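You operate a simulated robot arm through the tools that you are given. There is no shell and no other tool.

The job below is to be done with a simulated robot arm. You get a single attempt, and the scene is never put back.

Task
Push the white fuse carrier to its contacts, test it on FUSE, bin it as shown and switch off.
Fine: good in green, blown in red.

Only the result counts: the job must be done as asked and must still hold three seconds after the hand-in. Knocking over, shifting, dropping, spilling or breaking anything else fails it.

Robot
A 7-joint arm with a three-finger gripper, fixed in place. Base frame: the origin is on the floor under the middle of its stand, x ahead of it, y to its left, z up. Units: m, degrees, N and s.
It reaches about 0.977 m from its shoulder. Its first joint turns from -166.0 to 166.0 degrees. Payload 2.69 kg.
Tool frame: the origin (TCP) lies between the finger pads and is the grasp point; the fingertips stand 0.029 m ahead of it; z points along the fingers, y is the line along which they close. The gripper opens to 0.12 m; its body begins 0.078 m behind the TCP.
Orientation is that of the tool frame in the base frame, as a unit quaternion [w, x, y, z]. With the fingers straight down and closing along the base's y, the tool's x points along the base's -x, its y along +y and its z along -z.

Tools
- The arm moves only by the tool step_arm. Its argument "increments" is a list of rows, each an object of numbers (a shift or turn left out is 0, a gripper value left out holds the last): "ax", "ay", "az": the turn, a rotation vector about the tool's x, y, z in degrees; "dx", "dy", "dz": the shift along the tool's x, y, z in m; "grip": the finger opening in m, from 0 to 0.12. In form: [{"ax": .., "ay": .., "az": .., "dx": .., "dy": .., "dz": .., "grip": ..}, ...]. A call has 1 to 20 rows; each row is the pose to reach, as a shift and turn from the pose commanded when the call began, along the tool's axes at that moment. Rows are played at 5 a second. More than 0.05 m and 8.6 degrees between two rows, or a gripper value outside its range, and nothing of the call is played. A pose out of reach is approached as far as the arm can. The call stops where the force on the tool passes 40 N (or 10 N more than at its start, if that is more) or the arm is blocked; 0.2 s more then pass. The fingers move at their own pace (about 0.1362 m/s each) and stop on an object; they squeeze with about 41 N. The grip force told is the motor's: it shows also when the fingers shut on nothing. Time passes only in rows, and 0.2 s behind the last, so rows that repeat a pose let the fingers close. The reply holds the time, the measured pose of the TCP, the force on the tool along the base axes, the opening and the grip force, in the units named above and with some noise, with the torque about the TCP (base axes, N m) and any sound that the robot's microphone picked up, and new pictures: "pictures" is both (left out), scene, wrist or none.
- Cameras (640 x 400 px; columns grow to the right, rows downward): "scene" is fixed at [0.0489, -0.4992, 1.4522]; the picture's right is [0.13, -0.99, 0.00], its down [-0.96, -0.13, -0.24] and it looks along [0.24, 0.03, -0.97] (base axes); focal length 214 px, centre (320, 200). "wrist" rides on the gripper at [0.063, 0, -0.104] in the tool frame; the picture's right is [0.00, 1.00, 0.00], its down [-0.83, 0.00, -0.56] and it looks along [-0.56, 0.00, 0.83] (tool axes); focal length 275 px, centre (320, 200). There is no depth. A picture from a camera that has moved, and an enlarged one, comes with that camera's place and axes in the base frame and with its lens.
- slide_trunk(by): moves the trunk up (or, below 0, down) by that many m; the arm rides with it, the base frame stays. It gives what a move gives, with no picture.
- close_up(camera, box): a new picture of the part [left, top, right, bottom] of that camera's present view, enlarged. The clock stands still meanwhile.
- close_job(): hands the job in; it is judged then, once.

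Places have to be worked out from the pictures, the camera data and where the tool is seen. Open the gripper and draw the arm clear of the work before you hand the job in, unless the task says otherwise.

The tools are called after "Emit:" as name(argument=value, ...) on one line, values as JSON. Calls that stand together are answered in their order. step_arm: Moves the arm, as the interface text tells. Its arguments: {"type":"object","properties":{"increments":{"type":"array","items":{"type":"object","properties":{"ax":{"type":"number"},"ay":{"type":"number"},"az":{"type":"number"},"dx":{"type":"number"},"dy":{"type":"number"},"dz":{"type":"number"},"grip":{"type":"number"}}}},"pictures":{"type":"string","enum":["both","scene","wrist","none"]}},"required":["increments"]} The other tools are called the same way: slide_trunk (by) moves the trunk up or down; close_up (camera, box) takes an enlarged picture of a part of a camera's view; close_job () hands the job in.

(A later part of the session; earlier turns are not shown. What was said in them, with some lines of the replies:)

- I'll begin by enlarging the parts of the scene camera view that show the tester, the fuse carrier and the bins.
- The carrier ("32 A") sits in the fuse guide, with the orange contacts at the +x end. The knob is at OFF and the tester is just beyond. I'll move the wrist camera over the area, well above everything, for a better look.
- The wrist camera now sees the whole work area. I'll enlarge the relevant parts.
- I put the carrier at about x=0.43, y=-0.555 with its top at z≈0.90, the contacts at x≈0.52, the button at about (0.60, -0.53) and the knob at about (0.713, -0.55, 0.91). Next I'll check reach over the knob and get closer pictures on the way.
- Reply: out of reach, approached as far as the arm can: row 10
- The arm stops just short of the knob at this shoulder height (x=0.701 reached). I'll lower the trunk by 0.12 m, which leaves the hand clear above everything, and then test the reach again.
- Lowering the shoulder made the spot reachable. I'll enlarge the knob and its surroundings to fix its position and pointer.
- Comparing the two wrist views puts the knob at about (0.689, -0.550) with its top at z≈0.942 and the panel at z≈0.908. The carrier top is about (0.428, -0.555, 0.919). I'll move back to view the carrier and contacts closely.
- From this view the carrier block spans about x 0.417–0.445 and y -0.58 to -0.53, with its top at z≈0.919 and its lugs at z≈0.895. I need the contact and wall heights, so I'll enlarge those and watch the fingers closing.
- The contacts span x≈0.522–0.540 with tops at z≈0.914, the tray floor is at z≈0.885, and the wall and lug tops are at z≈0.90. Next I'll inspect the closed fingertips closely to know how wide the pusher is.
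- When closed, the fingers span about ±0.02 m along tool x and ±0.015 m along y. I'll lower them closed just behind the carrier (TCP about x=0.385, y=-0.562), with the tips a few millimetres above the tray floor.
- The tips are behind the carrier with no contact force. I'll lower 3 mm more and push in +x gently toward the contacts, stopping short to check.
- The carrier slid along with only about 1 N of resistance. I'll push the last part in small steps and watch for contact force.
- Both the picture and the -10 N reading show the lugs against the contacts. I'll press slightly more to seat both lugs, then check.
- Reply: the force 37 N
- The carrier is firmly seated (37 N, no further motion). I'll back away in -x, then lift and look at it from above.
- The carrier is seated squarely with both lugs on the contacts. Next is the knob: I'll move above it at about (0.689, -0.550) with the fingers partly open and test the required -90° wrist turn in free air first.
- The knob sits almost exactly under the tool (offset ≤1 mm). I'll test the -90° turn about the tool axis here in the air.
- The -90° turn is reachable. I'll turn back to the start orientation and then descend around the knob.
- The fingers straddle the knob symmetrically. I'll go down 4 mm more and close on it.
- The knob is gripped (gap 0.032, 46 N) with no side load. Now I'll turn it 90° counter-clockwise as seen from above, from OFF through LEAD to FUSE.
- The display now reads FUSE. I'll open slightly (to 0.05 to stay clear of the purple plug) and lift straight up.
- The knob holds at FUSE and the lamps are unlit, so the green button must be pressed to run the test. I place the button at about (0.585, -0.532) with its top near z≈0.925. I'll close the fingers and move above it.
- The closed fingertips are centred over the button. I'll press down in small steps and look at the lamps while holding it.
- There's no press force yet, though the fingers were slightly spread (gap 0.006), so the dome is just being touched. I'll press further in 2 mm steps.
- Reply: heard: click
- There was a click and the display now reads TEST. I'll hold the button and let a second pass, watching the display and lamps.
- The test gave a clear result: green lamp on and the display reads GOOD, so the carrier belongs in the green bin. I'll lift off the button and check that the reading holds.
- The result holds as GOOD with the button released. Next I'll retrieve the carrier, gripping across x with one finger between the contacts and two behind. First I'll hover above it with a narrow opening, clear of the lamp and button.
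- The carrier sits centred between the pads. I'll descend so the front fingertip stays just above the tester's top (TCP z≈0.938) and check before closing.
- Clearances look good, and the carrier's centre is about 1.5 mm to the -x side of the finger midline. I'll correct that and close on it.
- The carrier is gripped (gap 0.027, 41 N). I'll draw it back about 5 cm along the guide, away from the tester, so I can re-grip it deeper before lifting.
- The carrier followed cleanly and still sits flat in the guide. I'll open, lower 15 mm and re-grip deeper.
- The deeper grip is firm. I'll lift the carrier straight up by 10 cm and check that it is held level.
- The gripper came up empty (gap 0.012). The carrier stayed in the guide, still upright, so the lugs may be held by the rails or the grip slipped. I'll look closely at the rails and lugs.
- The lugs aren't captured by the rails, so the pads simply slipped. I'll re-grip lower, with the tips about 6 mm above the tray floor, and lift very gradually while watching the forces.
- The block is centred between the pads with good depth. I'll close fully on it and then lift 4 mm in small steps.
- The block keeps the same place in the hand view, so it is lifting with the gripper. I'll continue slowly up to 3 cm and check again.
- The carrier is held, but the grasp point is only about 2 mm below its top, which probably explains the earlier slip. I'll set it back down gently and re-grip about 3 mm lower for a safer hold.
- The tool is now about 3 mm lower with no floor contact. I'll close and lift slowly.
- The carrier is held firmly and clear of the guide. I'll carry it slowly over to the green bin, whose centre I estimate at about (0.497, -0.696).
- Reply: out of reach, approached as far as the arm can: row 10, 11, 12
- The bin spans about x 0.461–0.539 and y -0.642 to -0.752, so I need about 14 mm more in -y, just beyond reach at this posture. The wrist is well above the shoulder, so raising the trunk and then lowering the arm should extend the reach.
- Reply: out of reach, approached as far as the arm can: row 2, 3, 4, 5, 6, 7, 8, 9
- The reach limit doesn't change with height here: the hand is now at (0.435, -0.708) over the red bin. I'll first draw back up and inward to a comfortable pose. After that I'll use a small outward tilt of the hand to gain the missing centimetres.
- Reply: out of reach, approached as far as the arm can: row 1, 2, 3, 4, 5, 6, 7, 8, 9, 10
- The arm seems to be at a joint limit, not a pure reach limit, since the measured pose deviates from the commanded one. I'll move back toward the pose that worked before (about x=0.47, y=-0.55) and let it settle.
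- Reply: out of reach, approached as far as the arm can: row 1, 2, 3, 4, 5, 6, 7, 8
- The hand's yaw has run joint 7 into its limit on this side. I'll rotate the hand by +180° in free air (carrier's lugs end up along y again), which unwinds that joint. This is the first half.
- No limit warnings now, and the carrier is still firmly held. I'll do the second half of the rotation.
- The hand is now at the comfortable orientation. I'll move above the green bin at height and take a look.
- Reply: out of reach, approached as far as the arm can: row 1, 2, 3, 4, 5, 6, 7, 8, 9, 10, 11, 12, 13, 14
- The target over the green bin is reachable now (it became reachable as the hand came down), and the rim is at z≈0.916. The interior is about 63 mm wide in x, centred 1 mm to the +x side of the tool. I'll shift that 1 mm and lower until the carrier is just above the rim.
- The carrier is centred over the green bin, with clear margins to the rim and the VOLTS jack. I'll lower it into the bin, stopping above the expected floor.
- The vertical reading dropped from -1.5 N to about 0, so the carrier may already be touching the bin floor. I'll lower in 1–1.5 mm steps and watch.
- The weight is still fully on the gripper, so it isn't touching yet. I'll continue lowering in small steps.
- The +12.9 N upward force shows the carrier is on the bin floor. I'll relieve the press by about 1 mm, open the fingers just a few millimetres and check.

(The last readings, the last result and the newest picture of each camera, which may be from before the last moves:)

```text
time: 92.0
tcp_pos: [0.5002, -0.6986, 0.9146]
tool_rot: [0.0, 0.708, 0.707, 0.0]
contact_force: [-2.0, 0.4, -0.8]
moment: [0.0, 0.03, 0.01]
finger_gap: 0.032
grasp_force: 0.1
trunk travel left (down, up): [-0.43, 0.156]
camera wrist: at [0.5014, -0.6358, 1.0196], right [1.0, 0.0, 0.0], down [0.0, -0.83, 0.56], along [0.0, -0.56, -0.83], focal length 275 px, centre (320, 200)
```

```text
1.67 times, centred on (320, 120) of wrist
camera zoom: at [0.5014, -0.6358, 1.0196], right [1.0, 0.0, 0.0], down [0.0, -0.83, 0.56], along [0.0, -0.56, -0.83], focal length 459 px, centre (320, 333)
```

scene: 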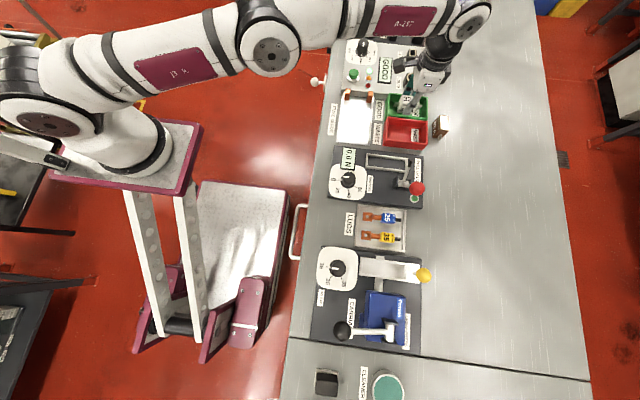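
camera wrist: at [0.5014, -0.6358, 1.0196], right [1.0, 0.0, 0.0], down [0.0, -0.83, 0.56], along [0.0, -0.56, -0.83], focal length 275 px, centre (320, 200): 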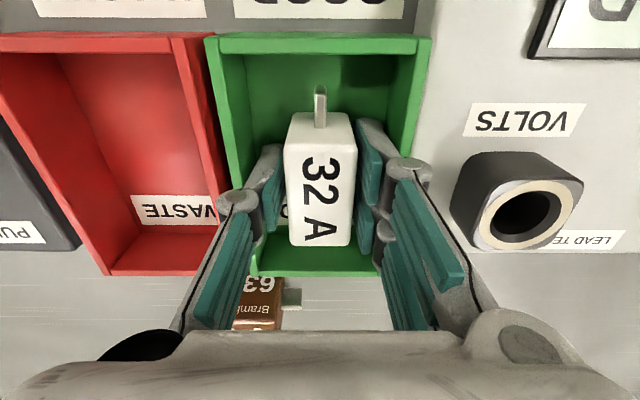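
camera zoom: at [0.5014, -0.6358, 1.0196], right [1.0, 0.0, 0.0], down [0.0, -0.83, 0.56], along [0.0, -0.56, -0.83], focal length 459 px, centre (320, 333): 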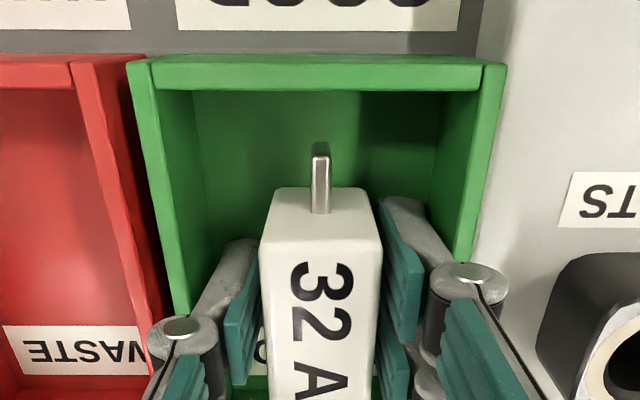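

The pads are clear of the block on both sides (gap 0.032). I'll lift straight up slowly and check that the carrier stays in the bin.

Emit:
step_arm(increments=[{"dz": -0.004}, {"dz": -0.01}, {"dz": -0.018}, {"dz": -0.028}, {"dz": -0.04}, {"dz": -0.055}, {"dz": -0.07}, {"dz": -0.07}], pictures="both")

Emit:
close_up(camera="wrist", box=[160, 0, 480, 240])

Emit:
close_up(camera="scene", box=[330, 20, 460, 150])

```text
time: 93.8
tcp_pos: [0.5011, -0.6953, 0.9849]
tool_rot: [-0.001, 0.707, 0.708, -0.001]
contact_force: [0.4, -0.5, 0.0]
moment: [0.02, 0.0, -0.02]
finger_gap: 0.0331
grasp_force: 0.0
out of reach, approached as far as the arm can: row 7, 8
trunk travel left (down, up): [-0.43, 0.156]
camera wrist: at [0.5007, -0.6325, 1.0894], right [1.0, 0.0, 0.0], down [0.0, -0.83, 0.56], along [0.0, -0.56, -0.83], focal length 275 px, centre (320, 200)
```

scene: 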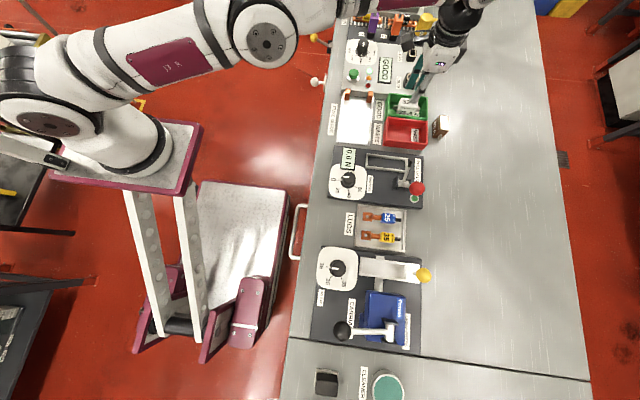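
wrist: 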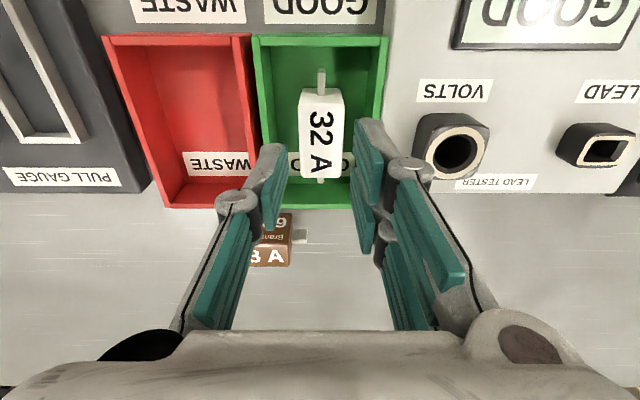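

```text
1.67 times, centred on (320, 120) of wrist
camera zoom: at [0.5007, -0.6325, 1.0894], right [1.0, 0.0, 0.0], down [0.0, -0.83, 0.56], along [0.0, -0.56, -0.83], focal length 459 px, centre (320, 333)
```

zoom: 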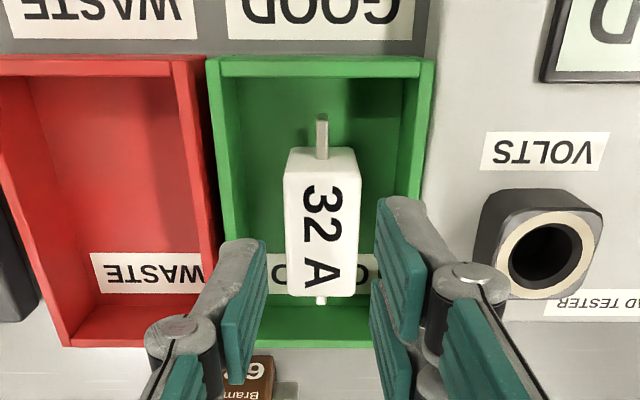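

```text
3.08 times, centred on (395, 85) of scene
camera zoom: at [0.0489, -0.4992, 1.4522], right [0.13, -0.99, 0.0], down [-0.96, -0.13, -0.24], along [0.24, 0.03, -0.97], focal length 660 px, centre (89, 554)
```

zoom: 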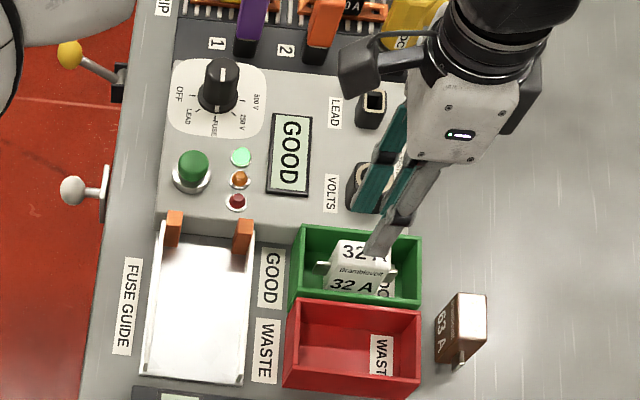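

The carrier stands upright in the green bin. Last, I'll switch off: move back over the knob, first toward +y and then across at height.

Emit:
step_arm(increments=[{"dx": 0.03}, {"dx": 0.06}, {"dx": 0.09, "dy": 0.02, "dz": -0.01}, {"dx": 0.11, "dy": 0.05, "dz": -0.02}, {"dx": 0.13, "dy": 0.085, "dz": -0.035}, {"dx": 0.145, "dy": 0.12, "dz": -0.05}, {"dx": 0.145, "dy": 0.155, "dz": -0.06}, {"dx": 0.145, "dy": 0.188, "dz": -0.06}, {"dx": 0.145, "dy": 0.188, "dz": -0.06}], pictures="both")

```text
time: 95.8
tcp_pos: [0.6877, -0.5527, 1.0444]
tool_rot: [0.0, 0.707, 0.707, 0.0]
contact_force: [0.0, -0.9, -0.6]
moment: [0.01, 0.02, 0.01]
finger_gap: 0.0329
grasp_force: 0.1
trunk travel left (down, up): [-0.43, 0.156]
camera wrist: at [0.6886, -0.4883, 1.1492], right [1.0, 0.0, 0.0], down [0.0, -0.83, 0.56], along [0.0, -0.56, -0.83], focal length 275 px, centre (320, 200)
```

scene: 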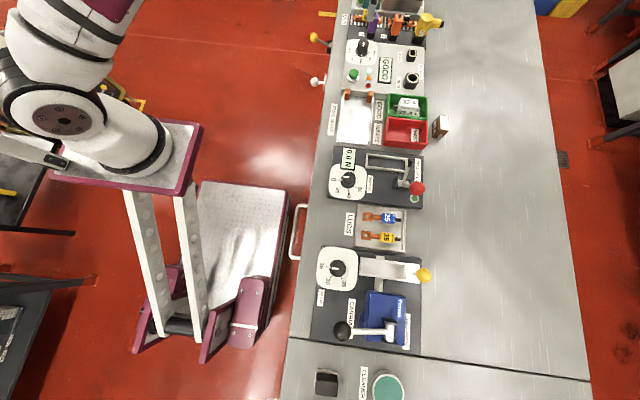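
wrist: 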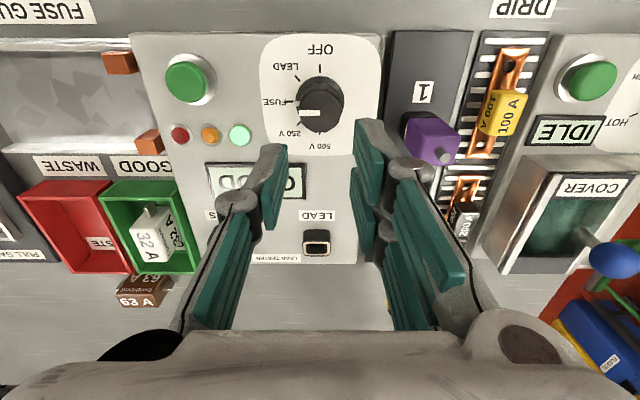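

The hand is above the knob. I'll rotate to the straight orientation first, so the 90° return turn (FUSE to OFF) ends in this comfortable pose.

Emit:
step_arm(increments=[{"az": -8.2, "grip": 0.065}, {"az": -16.4}, {"az": -24.6}, {"az": -32.8}, {"az": -41}, {"az": -49.2}, {"az": -57.4}, {"az": -65.6}, {"az": -73.8}, {"az": -82}, {"az": -90}, {"az": -90}], pictures="wrist")

Emit:
close_up(camera="wrist", box=[230, 0, 400, 180])

```text
time: 98.5
tcp_pos: [0.6882, -0.5507, 1.0446]
tool_rot: [0.0, 0.0, 1.0, -0.001]
contact_force: [0.3, 0.2, 0.3]
moment: [0.0, 0.02, 0.0]
finger_gap: 0.0651
grasp_force: 0.0
trunk travel left (down, up): [-0.43, 0.156]
camera wrist: at [0.6259, -0.5509, 1.149], right [-0.01, 1.0, 0.0], down [0.83, 0.0, 0.56], along [0.56, 0.0, -0.83], focal length 275 px, centre (320, 200)
```

wrist: 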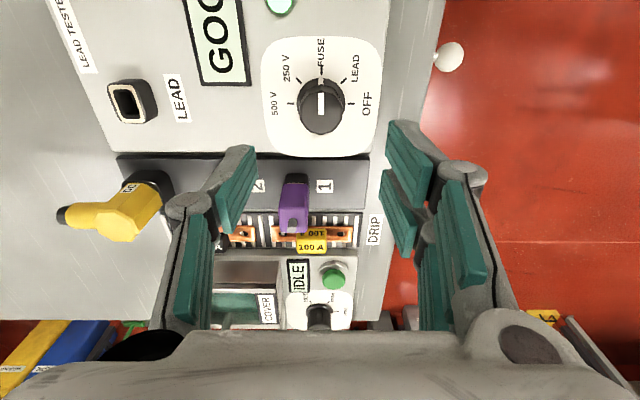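

```text
2.22 times, centred on (315, 90) of wrist
camera zoom: at [0.6259, -0.5509, 1.149], right [-0.01, 1.0, 0.0], down [0.83, 0.0, 0.56], along [0.56, 0.0, -0.83], focal length 612 px, centre (331, 444)
```

zoom: 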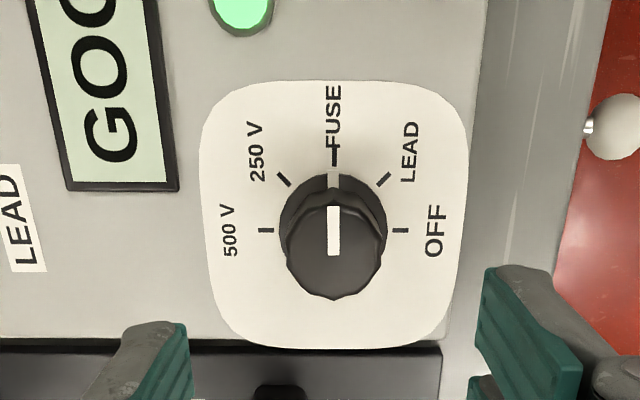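

The knob is aligned within 1 mm. I'll descend around it to the same height as before.

Emit:
step_arm(increments=[{"dy": 0.001, "dz": 0.02}, {"dy": 0.001, "dz": 0.04}, {"dy": 0.001, "dz": 0.058}, {"dy": 0.001, "dz": 0.07}, {"dy": 0.001, "dz": 0.08}, {"dy": 0.001, "dz": 0.088}, {"dy": 0.001, "dz": 0.0955}, {"dy": 0.001, "dz": 0.0955}], pictures="none")

Emit:
step_arm(increments=[{"grip": 0.045}, {"grip": 0.03}, {"grip": 0.02}, {"grip": 0.01}, {"grip": 0.01}], pictures="wrist")

Emit:
close_up(camera="wrist", box=[220, 60, 420, 280])

```text
time: 100.2
tcp_pos: [0.6884, -0.5498, 0.9487]
tool_rot: [0.0, -0.001, 1.0, 0.0]
contact_force: [0.7, 0.4, 0.3]
moment: [-0.02, 0.0, -0.04]
finger_gap: 0.065
grasp_force: 0.0
trunk travel left (down, up): [-0.43, 0.156]
```

```text
time: 101.5
tcp_pos: [0.6871, -0.5508, 0.9479]
tool_rot: [0.0, 0.001, 1.0, -0.001]
contact_force: [1.2, -8.1, -1.0]
moment: [-0.33, -0.21, 0.01]
finger_gap: 0.0325
grasp_force: 45.2
trunk travel left (down, up): [-0.43, 0.156]
camera wrist: at [0.6257, -0.5503, 1.0537], right [0.0, 1.0, 0.0], down [0.83, 0.0, 0.56], along [0.56, 0.0, -0.83], focal length 275 px, centre (320, 200)
```

wrist: 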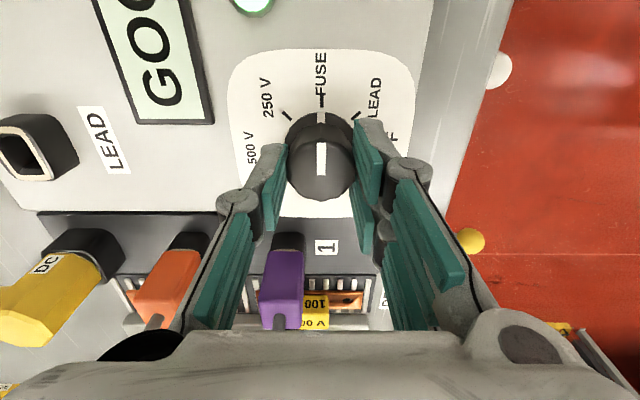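

```text
1.82 times, centred on (320, 170) of wrist
camera zoom: at [0.6257, -0.5503, 1.0537], right [0.0, 1.0, 0.0], down [0.83, 0.0, 0.56], along [0.56, 0.0, -0.83], focal length 500 px, centre (320, 254)
```

zoom: 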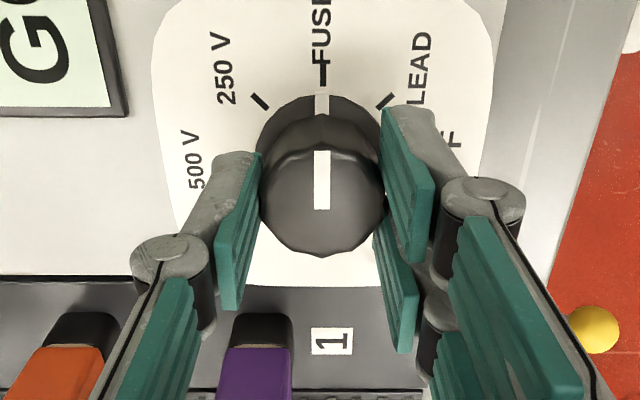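

The knob is gripped. I'll turn it 90° clockwise as seen from above (FUSE through LEAD to OFF), with a 1 mm correction to relieve the side load.

Emit:
step_arm(increments=[{"dy": -0.001}, {"dy": -0.001, "az": 6}, {"dy": -0.001, "az": 12}, {"dy": -0.001, "az": 18}, {"dy": -0.001, "az": 24}, {"dy": -0.001, "az": 30}, {"dy": -0.001, "az": 36}, {"dy": -0.001, "az": 42}, {"dy": -0.001, "az": 48}, {"dy": -0.001, "az": 54}, {"dy": -0.001, "az": 60}, {"dy": -0.001, "az": 66}, {"dy": -0.001, "az": 72}, {"dy": -0.001, "az": 78}, {"dy": -0.001, "az": 84}, {"dy": -0.001, "az": 90}, {"dy": -0.001, "az": 90}], pictures="both")

Emit:
close_up(camera="scene", box=[330, 20, 440, 150])

Emit:
close_up(camera="wrist", box=[180, 40, 440, 260])

```text
time: 105.0
tcp_pos: [0.6878, -0.5503, 0.9488]
tool_rot: [-0.002, 0.708, 0.706, 0.001]
contact_force: [-12.2, 11.5, 1.8]
moment: [0.38, 0.43, 0.05]
finger_gap: 0.0323
grasp_force: 45.2
trunk travel left (down, up): [-0.43, 0.156]
camera wrist: at [0.6882, -0.4868, 1.0538], right [1.0, 0.0, 0.0], down [0.0, -0.83, 0.55], along [0.0, -0.55, -0.83], focal length 275 px, centre (320, 200)
```

scene: 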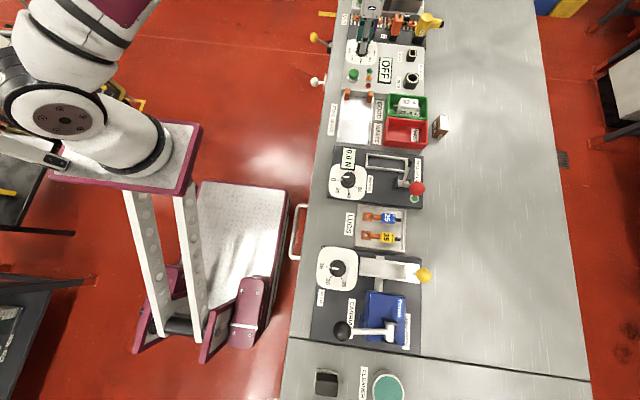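
wrist: 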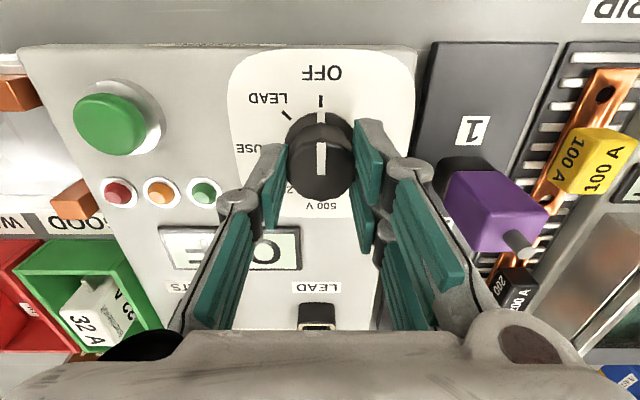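

```text
3.08 times, centred on (385, 85) of scene
camera zoom: at [0.0489, -0.4992, 1.4522], right [0.13, -0.99, 0.0], down [-0.96, -0.13, -0.24], along [0.24, 0.03, -0.97], focal length 660 px, centre (120, 554)
```

zoom: 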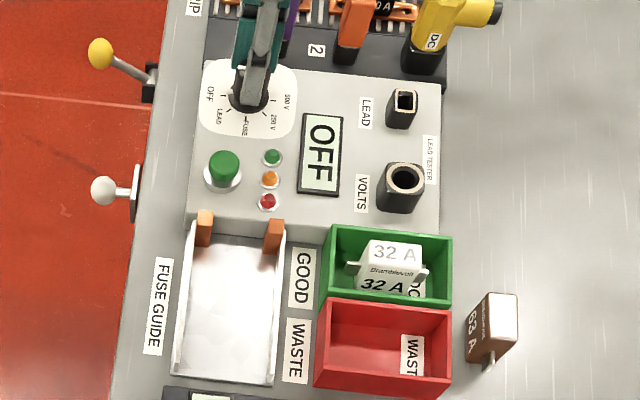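

```text
1.82 times, centred on (310, 150) of wrist
camera zoom: at [0.6882, -0.4868, 1.0538], right [1.0, 0.0, 0.0], down [0.0, -0.83, 0.55], along [0.0, -0.55, -0.83], focal length 500 px, centre (338, 291)
```

zoom: 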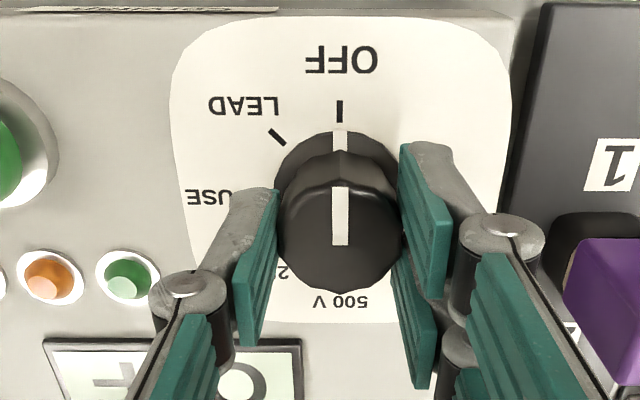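

The display reads OFF and all lamps are dark. I'll open just enough (0.042) to clear the knob without nearing the purple plug, and lift.

Emit:
step_arm(increments=[{"grip": 0.036}, {"grip": 0.042}, {"grip": 0.042}, {"dz": -0.015}, {"dz": -0.035}, {"dz": -0.065}, {"dz": -0.1}, {"dz": -0.12}, {"dz": -0.12}], pictures="both")

Emit:
close_up(camera="scene", box=[330, 20, 440, 150])

Emit:
close_up(camera="wrist", box=[100, 0, 440, 260])

```text
time: 107.0
tcp_pos: [0.6876, -0.5516, 1.0697]
tool_rot: [0.001, 0.707, 0.707, 0.0]
contact_force: [0.0, -0.2, 0.1]
moment: [-0.01, 0.0, -0.03]
finger_gap: 0.0422
grasp_force: 0.0
trunk travel left (down, up): [-0.43, 0.156]
camera wrist: at [0.6884, -0.4876, 1.1737], right [1.0, 0.0, 0.0], down [0.0, -0.83, 0.56], along [0.0, -0.56, -0.83], focal length 275 px, centre (320, 200)
```

scene: 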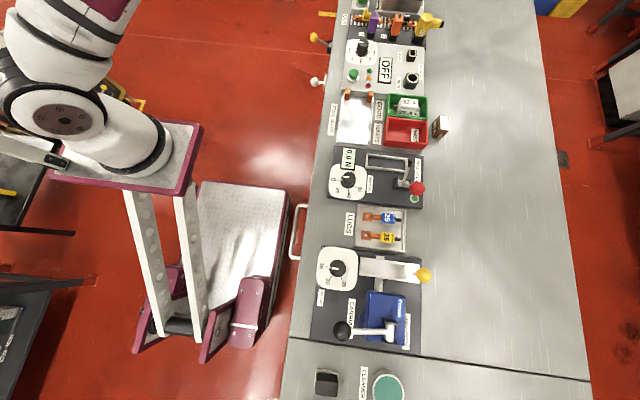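
wrist: 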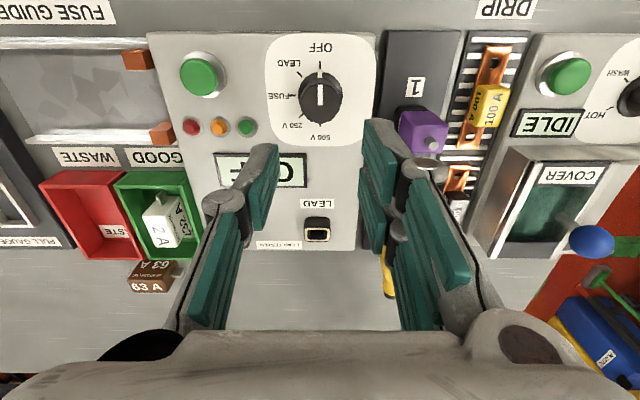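

```text
3.08 times, centred on (385, 85) of scene
camera zoom: at [0.0489, -0.4992, 1.4522], right [0.13, -0.99, 0.0], down [-0.96, -0.13, -0.24], along [0.24, 0.03, -0.97], focal length 660 px, centre (120, 554)
```

zoom: 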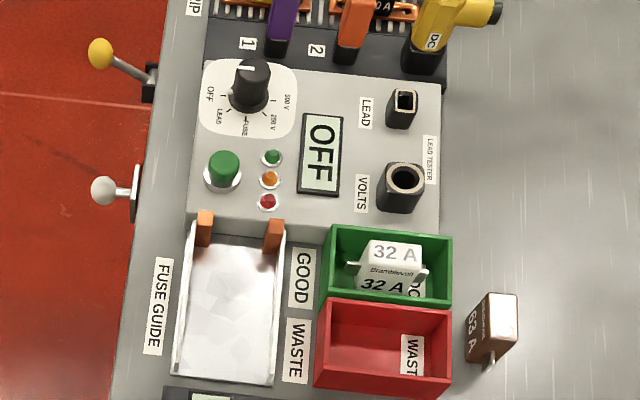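

```text
1.54 times, centred on (270, 130) of wrist
camera zoom: at [0.6884, -0.4876, 1.1737], right [1.0, 0.0, 0.0], down [0.0, -0.83, 0.56], along [0.0, -0.56, -0.83], focal length 424 px, centre (397, 308)
```

zoom: 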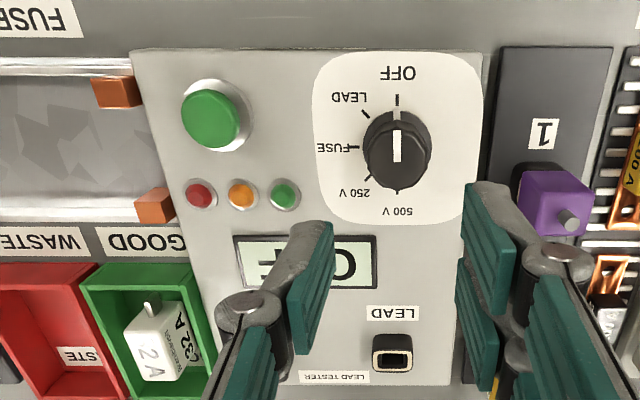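

The tester is off and the carrier is in the green bin. I'll draw the arm up and away from the bench and open the gripper.

Emit:
step_arm(increments=[{"dx": 0.015, "dy": -0.02, "dz": -0.03}, {"dx": 0.035, "dy": -0.05, "dz": -0.05}, {"dx": 0.06, "dy": -0.08, "dz": -0.07}, {"dx": 0.085, "dy": -0.11, "dz": -0.09, "grip": 0.12}, {"dx": 0.11, "dy": -0.14, "dz": -0.11}, {"dx": 0.135, "dy": -0.17, "dz": -0.13}, {"dx": 0.16, "dy": -0.2, "dz": -0.15}, {"dx": 0.185, "dy": -0.23, "dz": -0.16}, {"dx": 0.21, "dy": -0.26, "dz": -0.17}, {"dx": 0.24, "dy": -0.29, "dz": -0.17}, {"dx": 0.27, "dy": -0.32, "dz": -0.17}, {"dx": 0.295, "dy": -0.345, "dz": -0.17}, {"dx": 0.32, "dy": -0.37, "dz": -0.17}, {"dx": 0.32, "dy": -0.37, "dz": -0.17}], pictures="both")

Emit:
close_up(camera="scene", box=[310, 0, 450, 210])

```text
time: 110.0
tcp_pos: [0.3292, -0.2371, 1.219]
tool_rot: [-0.05, 0.701, 0.711, -0.006]
contact_force: [0.4, -1.3, -0.8]
moment: [0.0, -0.01, 0.0]
finger_gap: 0.1202
grasp_force: 0.1
trunk travel left (down, up): [-0.43, 0.156]
camera wrist: at [0.3369, -0.179, 1.3271], right [1.0, 0.02, -0.08], down [0.06, -0.86, 0.5], along [-0.06, -0.5, -0.86], focal length 275 px, centre (320, 200)
```

scene: 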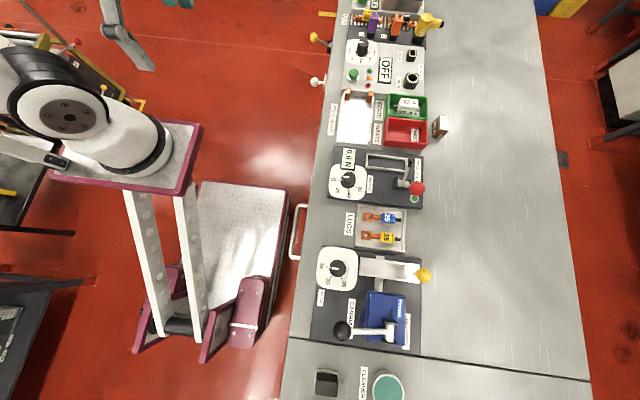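
wrist: 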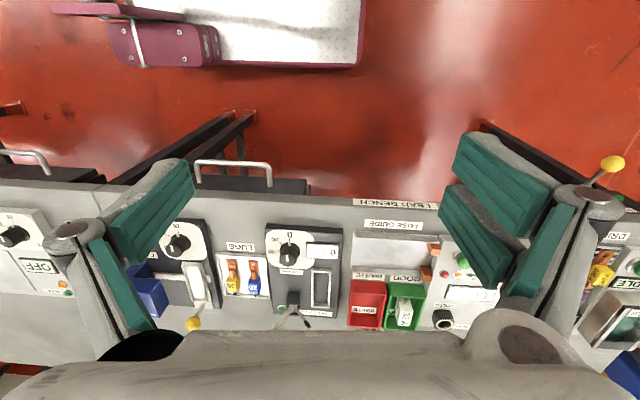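

```text
1.90 times, centred on (380, 105) of scene
camera zoom: at [0.0489, -0.4992, 1.4522], right [0.13, -0.99, 0.0], down [-0.96, -0.13, -0.24], along [0.24, 0.03, -0.97], focal length 408 px, centre (206, 381)
```

zoom: 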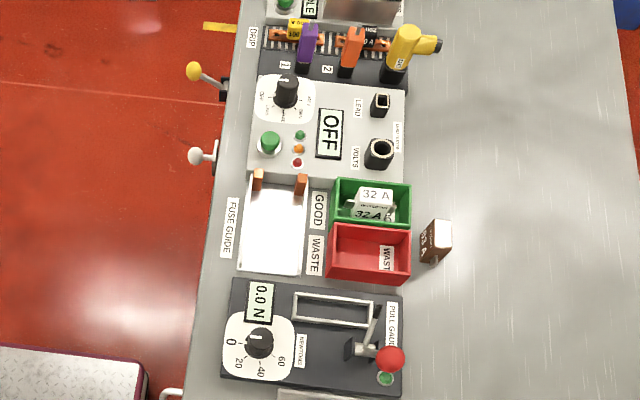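

The arm is clear, the gripper is open, the tester reads OFF and the 32 A carrier stands in the green bin with nothing else disturbed. I'll let the arm settle for a moment before handing in.

Emit:
step_arm(increments=[{"dz": 0.0}, {"dz": 0.0}, {"dz": 0.0}], pictures="scene")

Emit:
close_up(camera="scene", box=[330, 20, 440, 150])

```text
time: 110.8
tcp_pos: [0.3295, -0.2356, 1.2198]
tool_rot: [-0.048, 0.701, 0.712, -0.006]
contact_force: [0.1, -0.7, -0.1]
moment: [0.0, -0.04, -0.02]
finger_gap: 0.12
grasp_force: 0.0
trunk travel left (down, up): [-0.43, 0.156]
```

scene: 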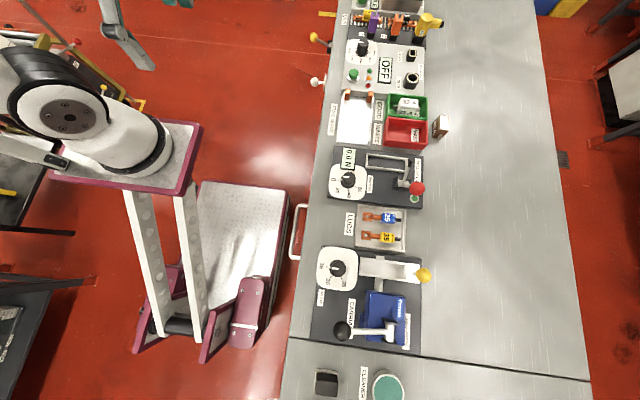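

```text
3.08 times, centred on (385, 85) of scene
camera zoom: at [0.0489, -0.4992, 1.4522], right [0.13, -0.99, 0.0], down [-0.96, -0.13, -0.24], along [0.24, 0.03, -0.97], focal length 660 px, centre (120, 554)
```

zoom: 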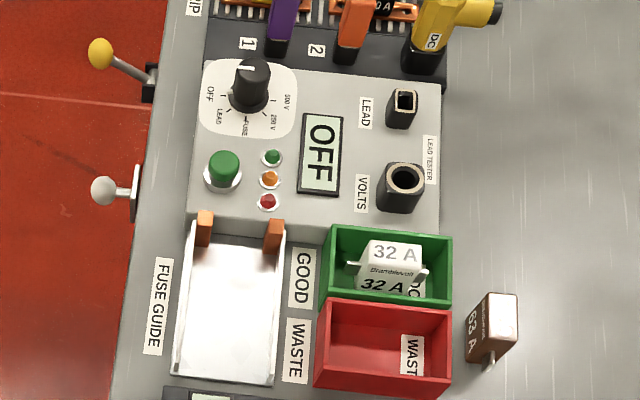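

Everything is still: knob and display at OFF, lamps dark, the tested-good carrier in the green bin, and the arm clear with the gripper open. I'm handing the job in.

Emit:
close_job()

```text
The job is handed in.
```

The job is handed in. The white 32 A carrier tested good on FUSE and now stands upright in the green bin, and the tester is switched off.

- **Push:** the carrier was seated firmly with both lugs against the contacts (about 37 N).
- **Test:** with the knob on FUSE and the green button pressed, the display read GOOD and the green lamp lit.
- **Binning:** my first attempt to lift the carrier slipped and left it in the guide, so I re-gripped it lower. I then set it down on the floor of the green bin.
- **Switch-off:** the knob is back at OFF, the display reads OFF and the lamps are dark.

The last pictures before hand-in showed nothing else out of place. The arm was clear of the bench with the gripper open.
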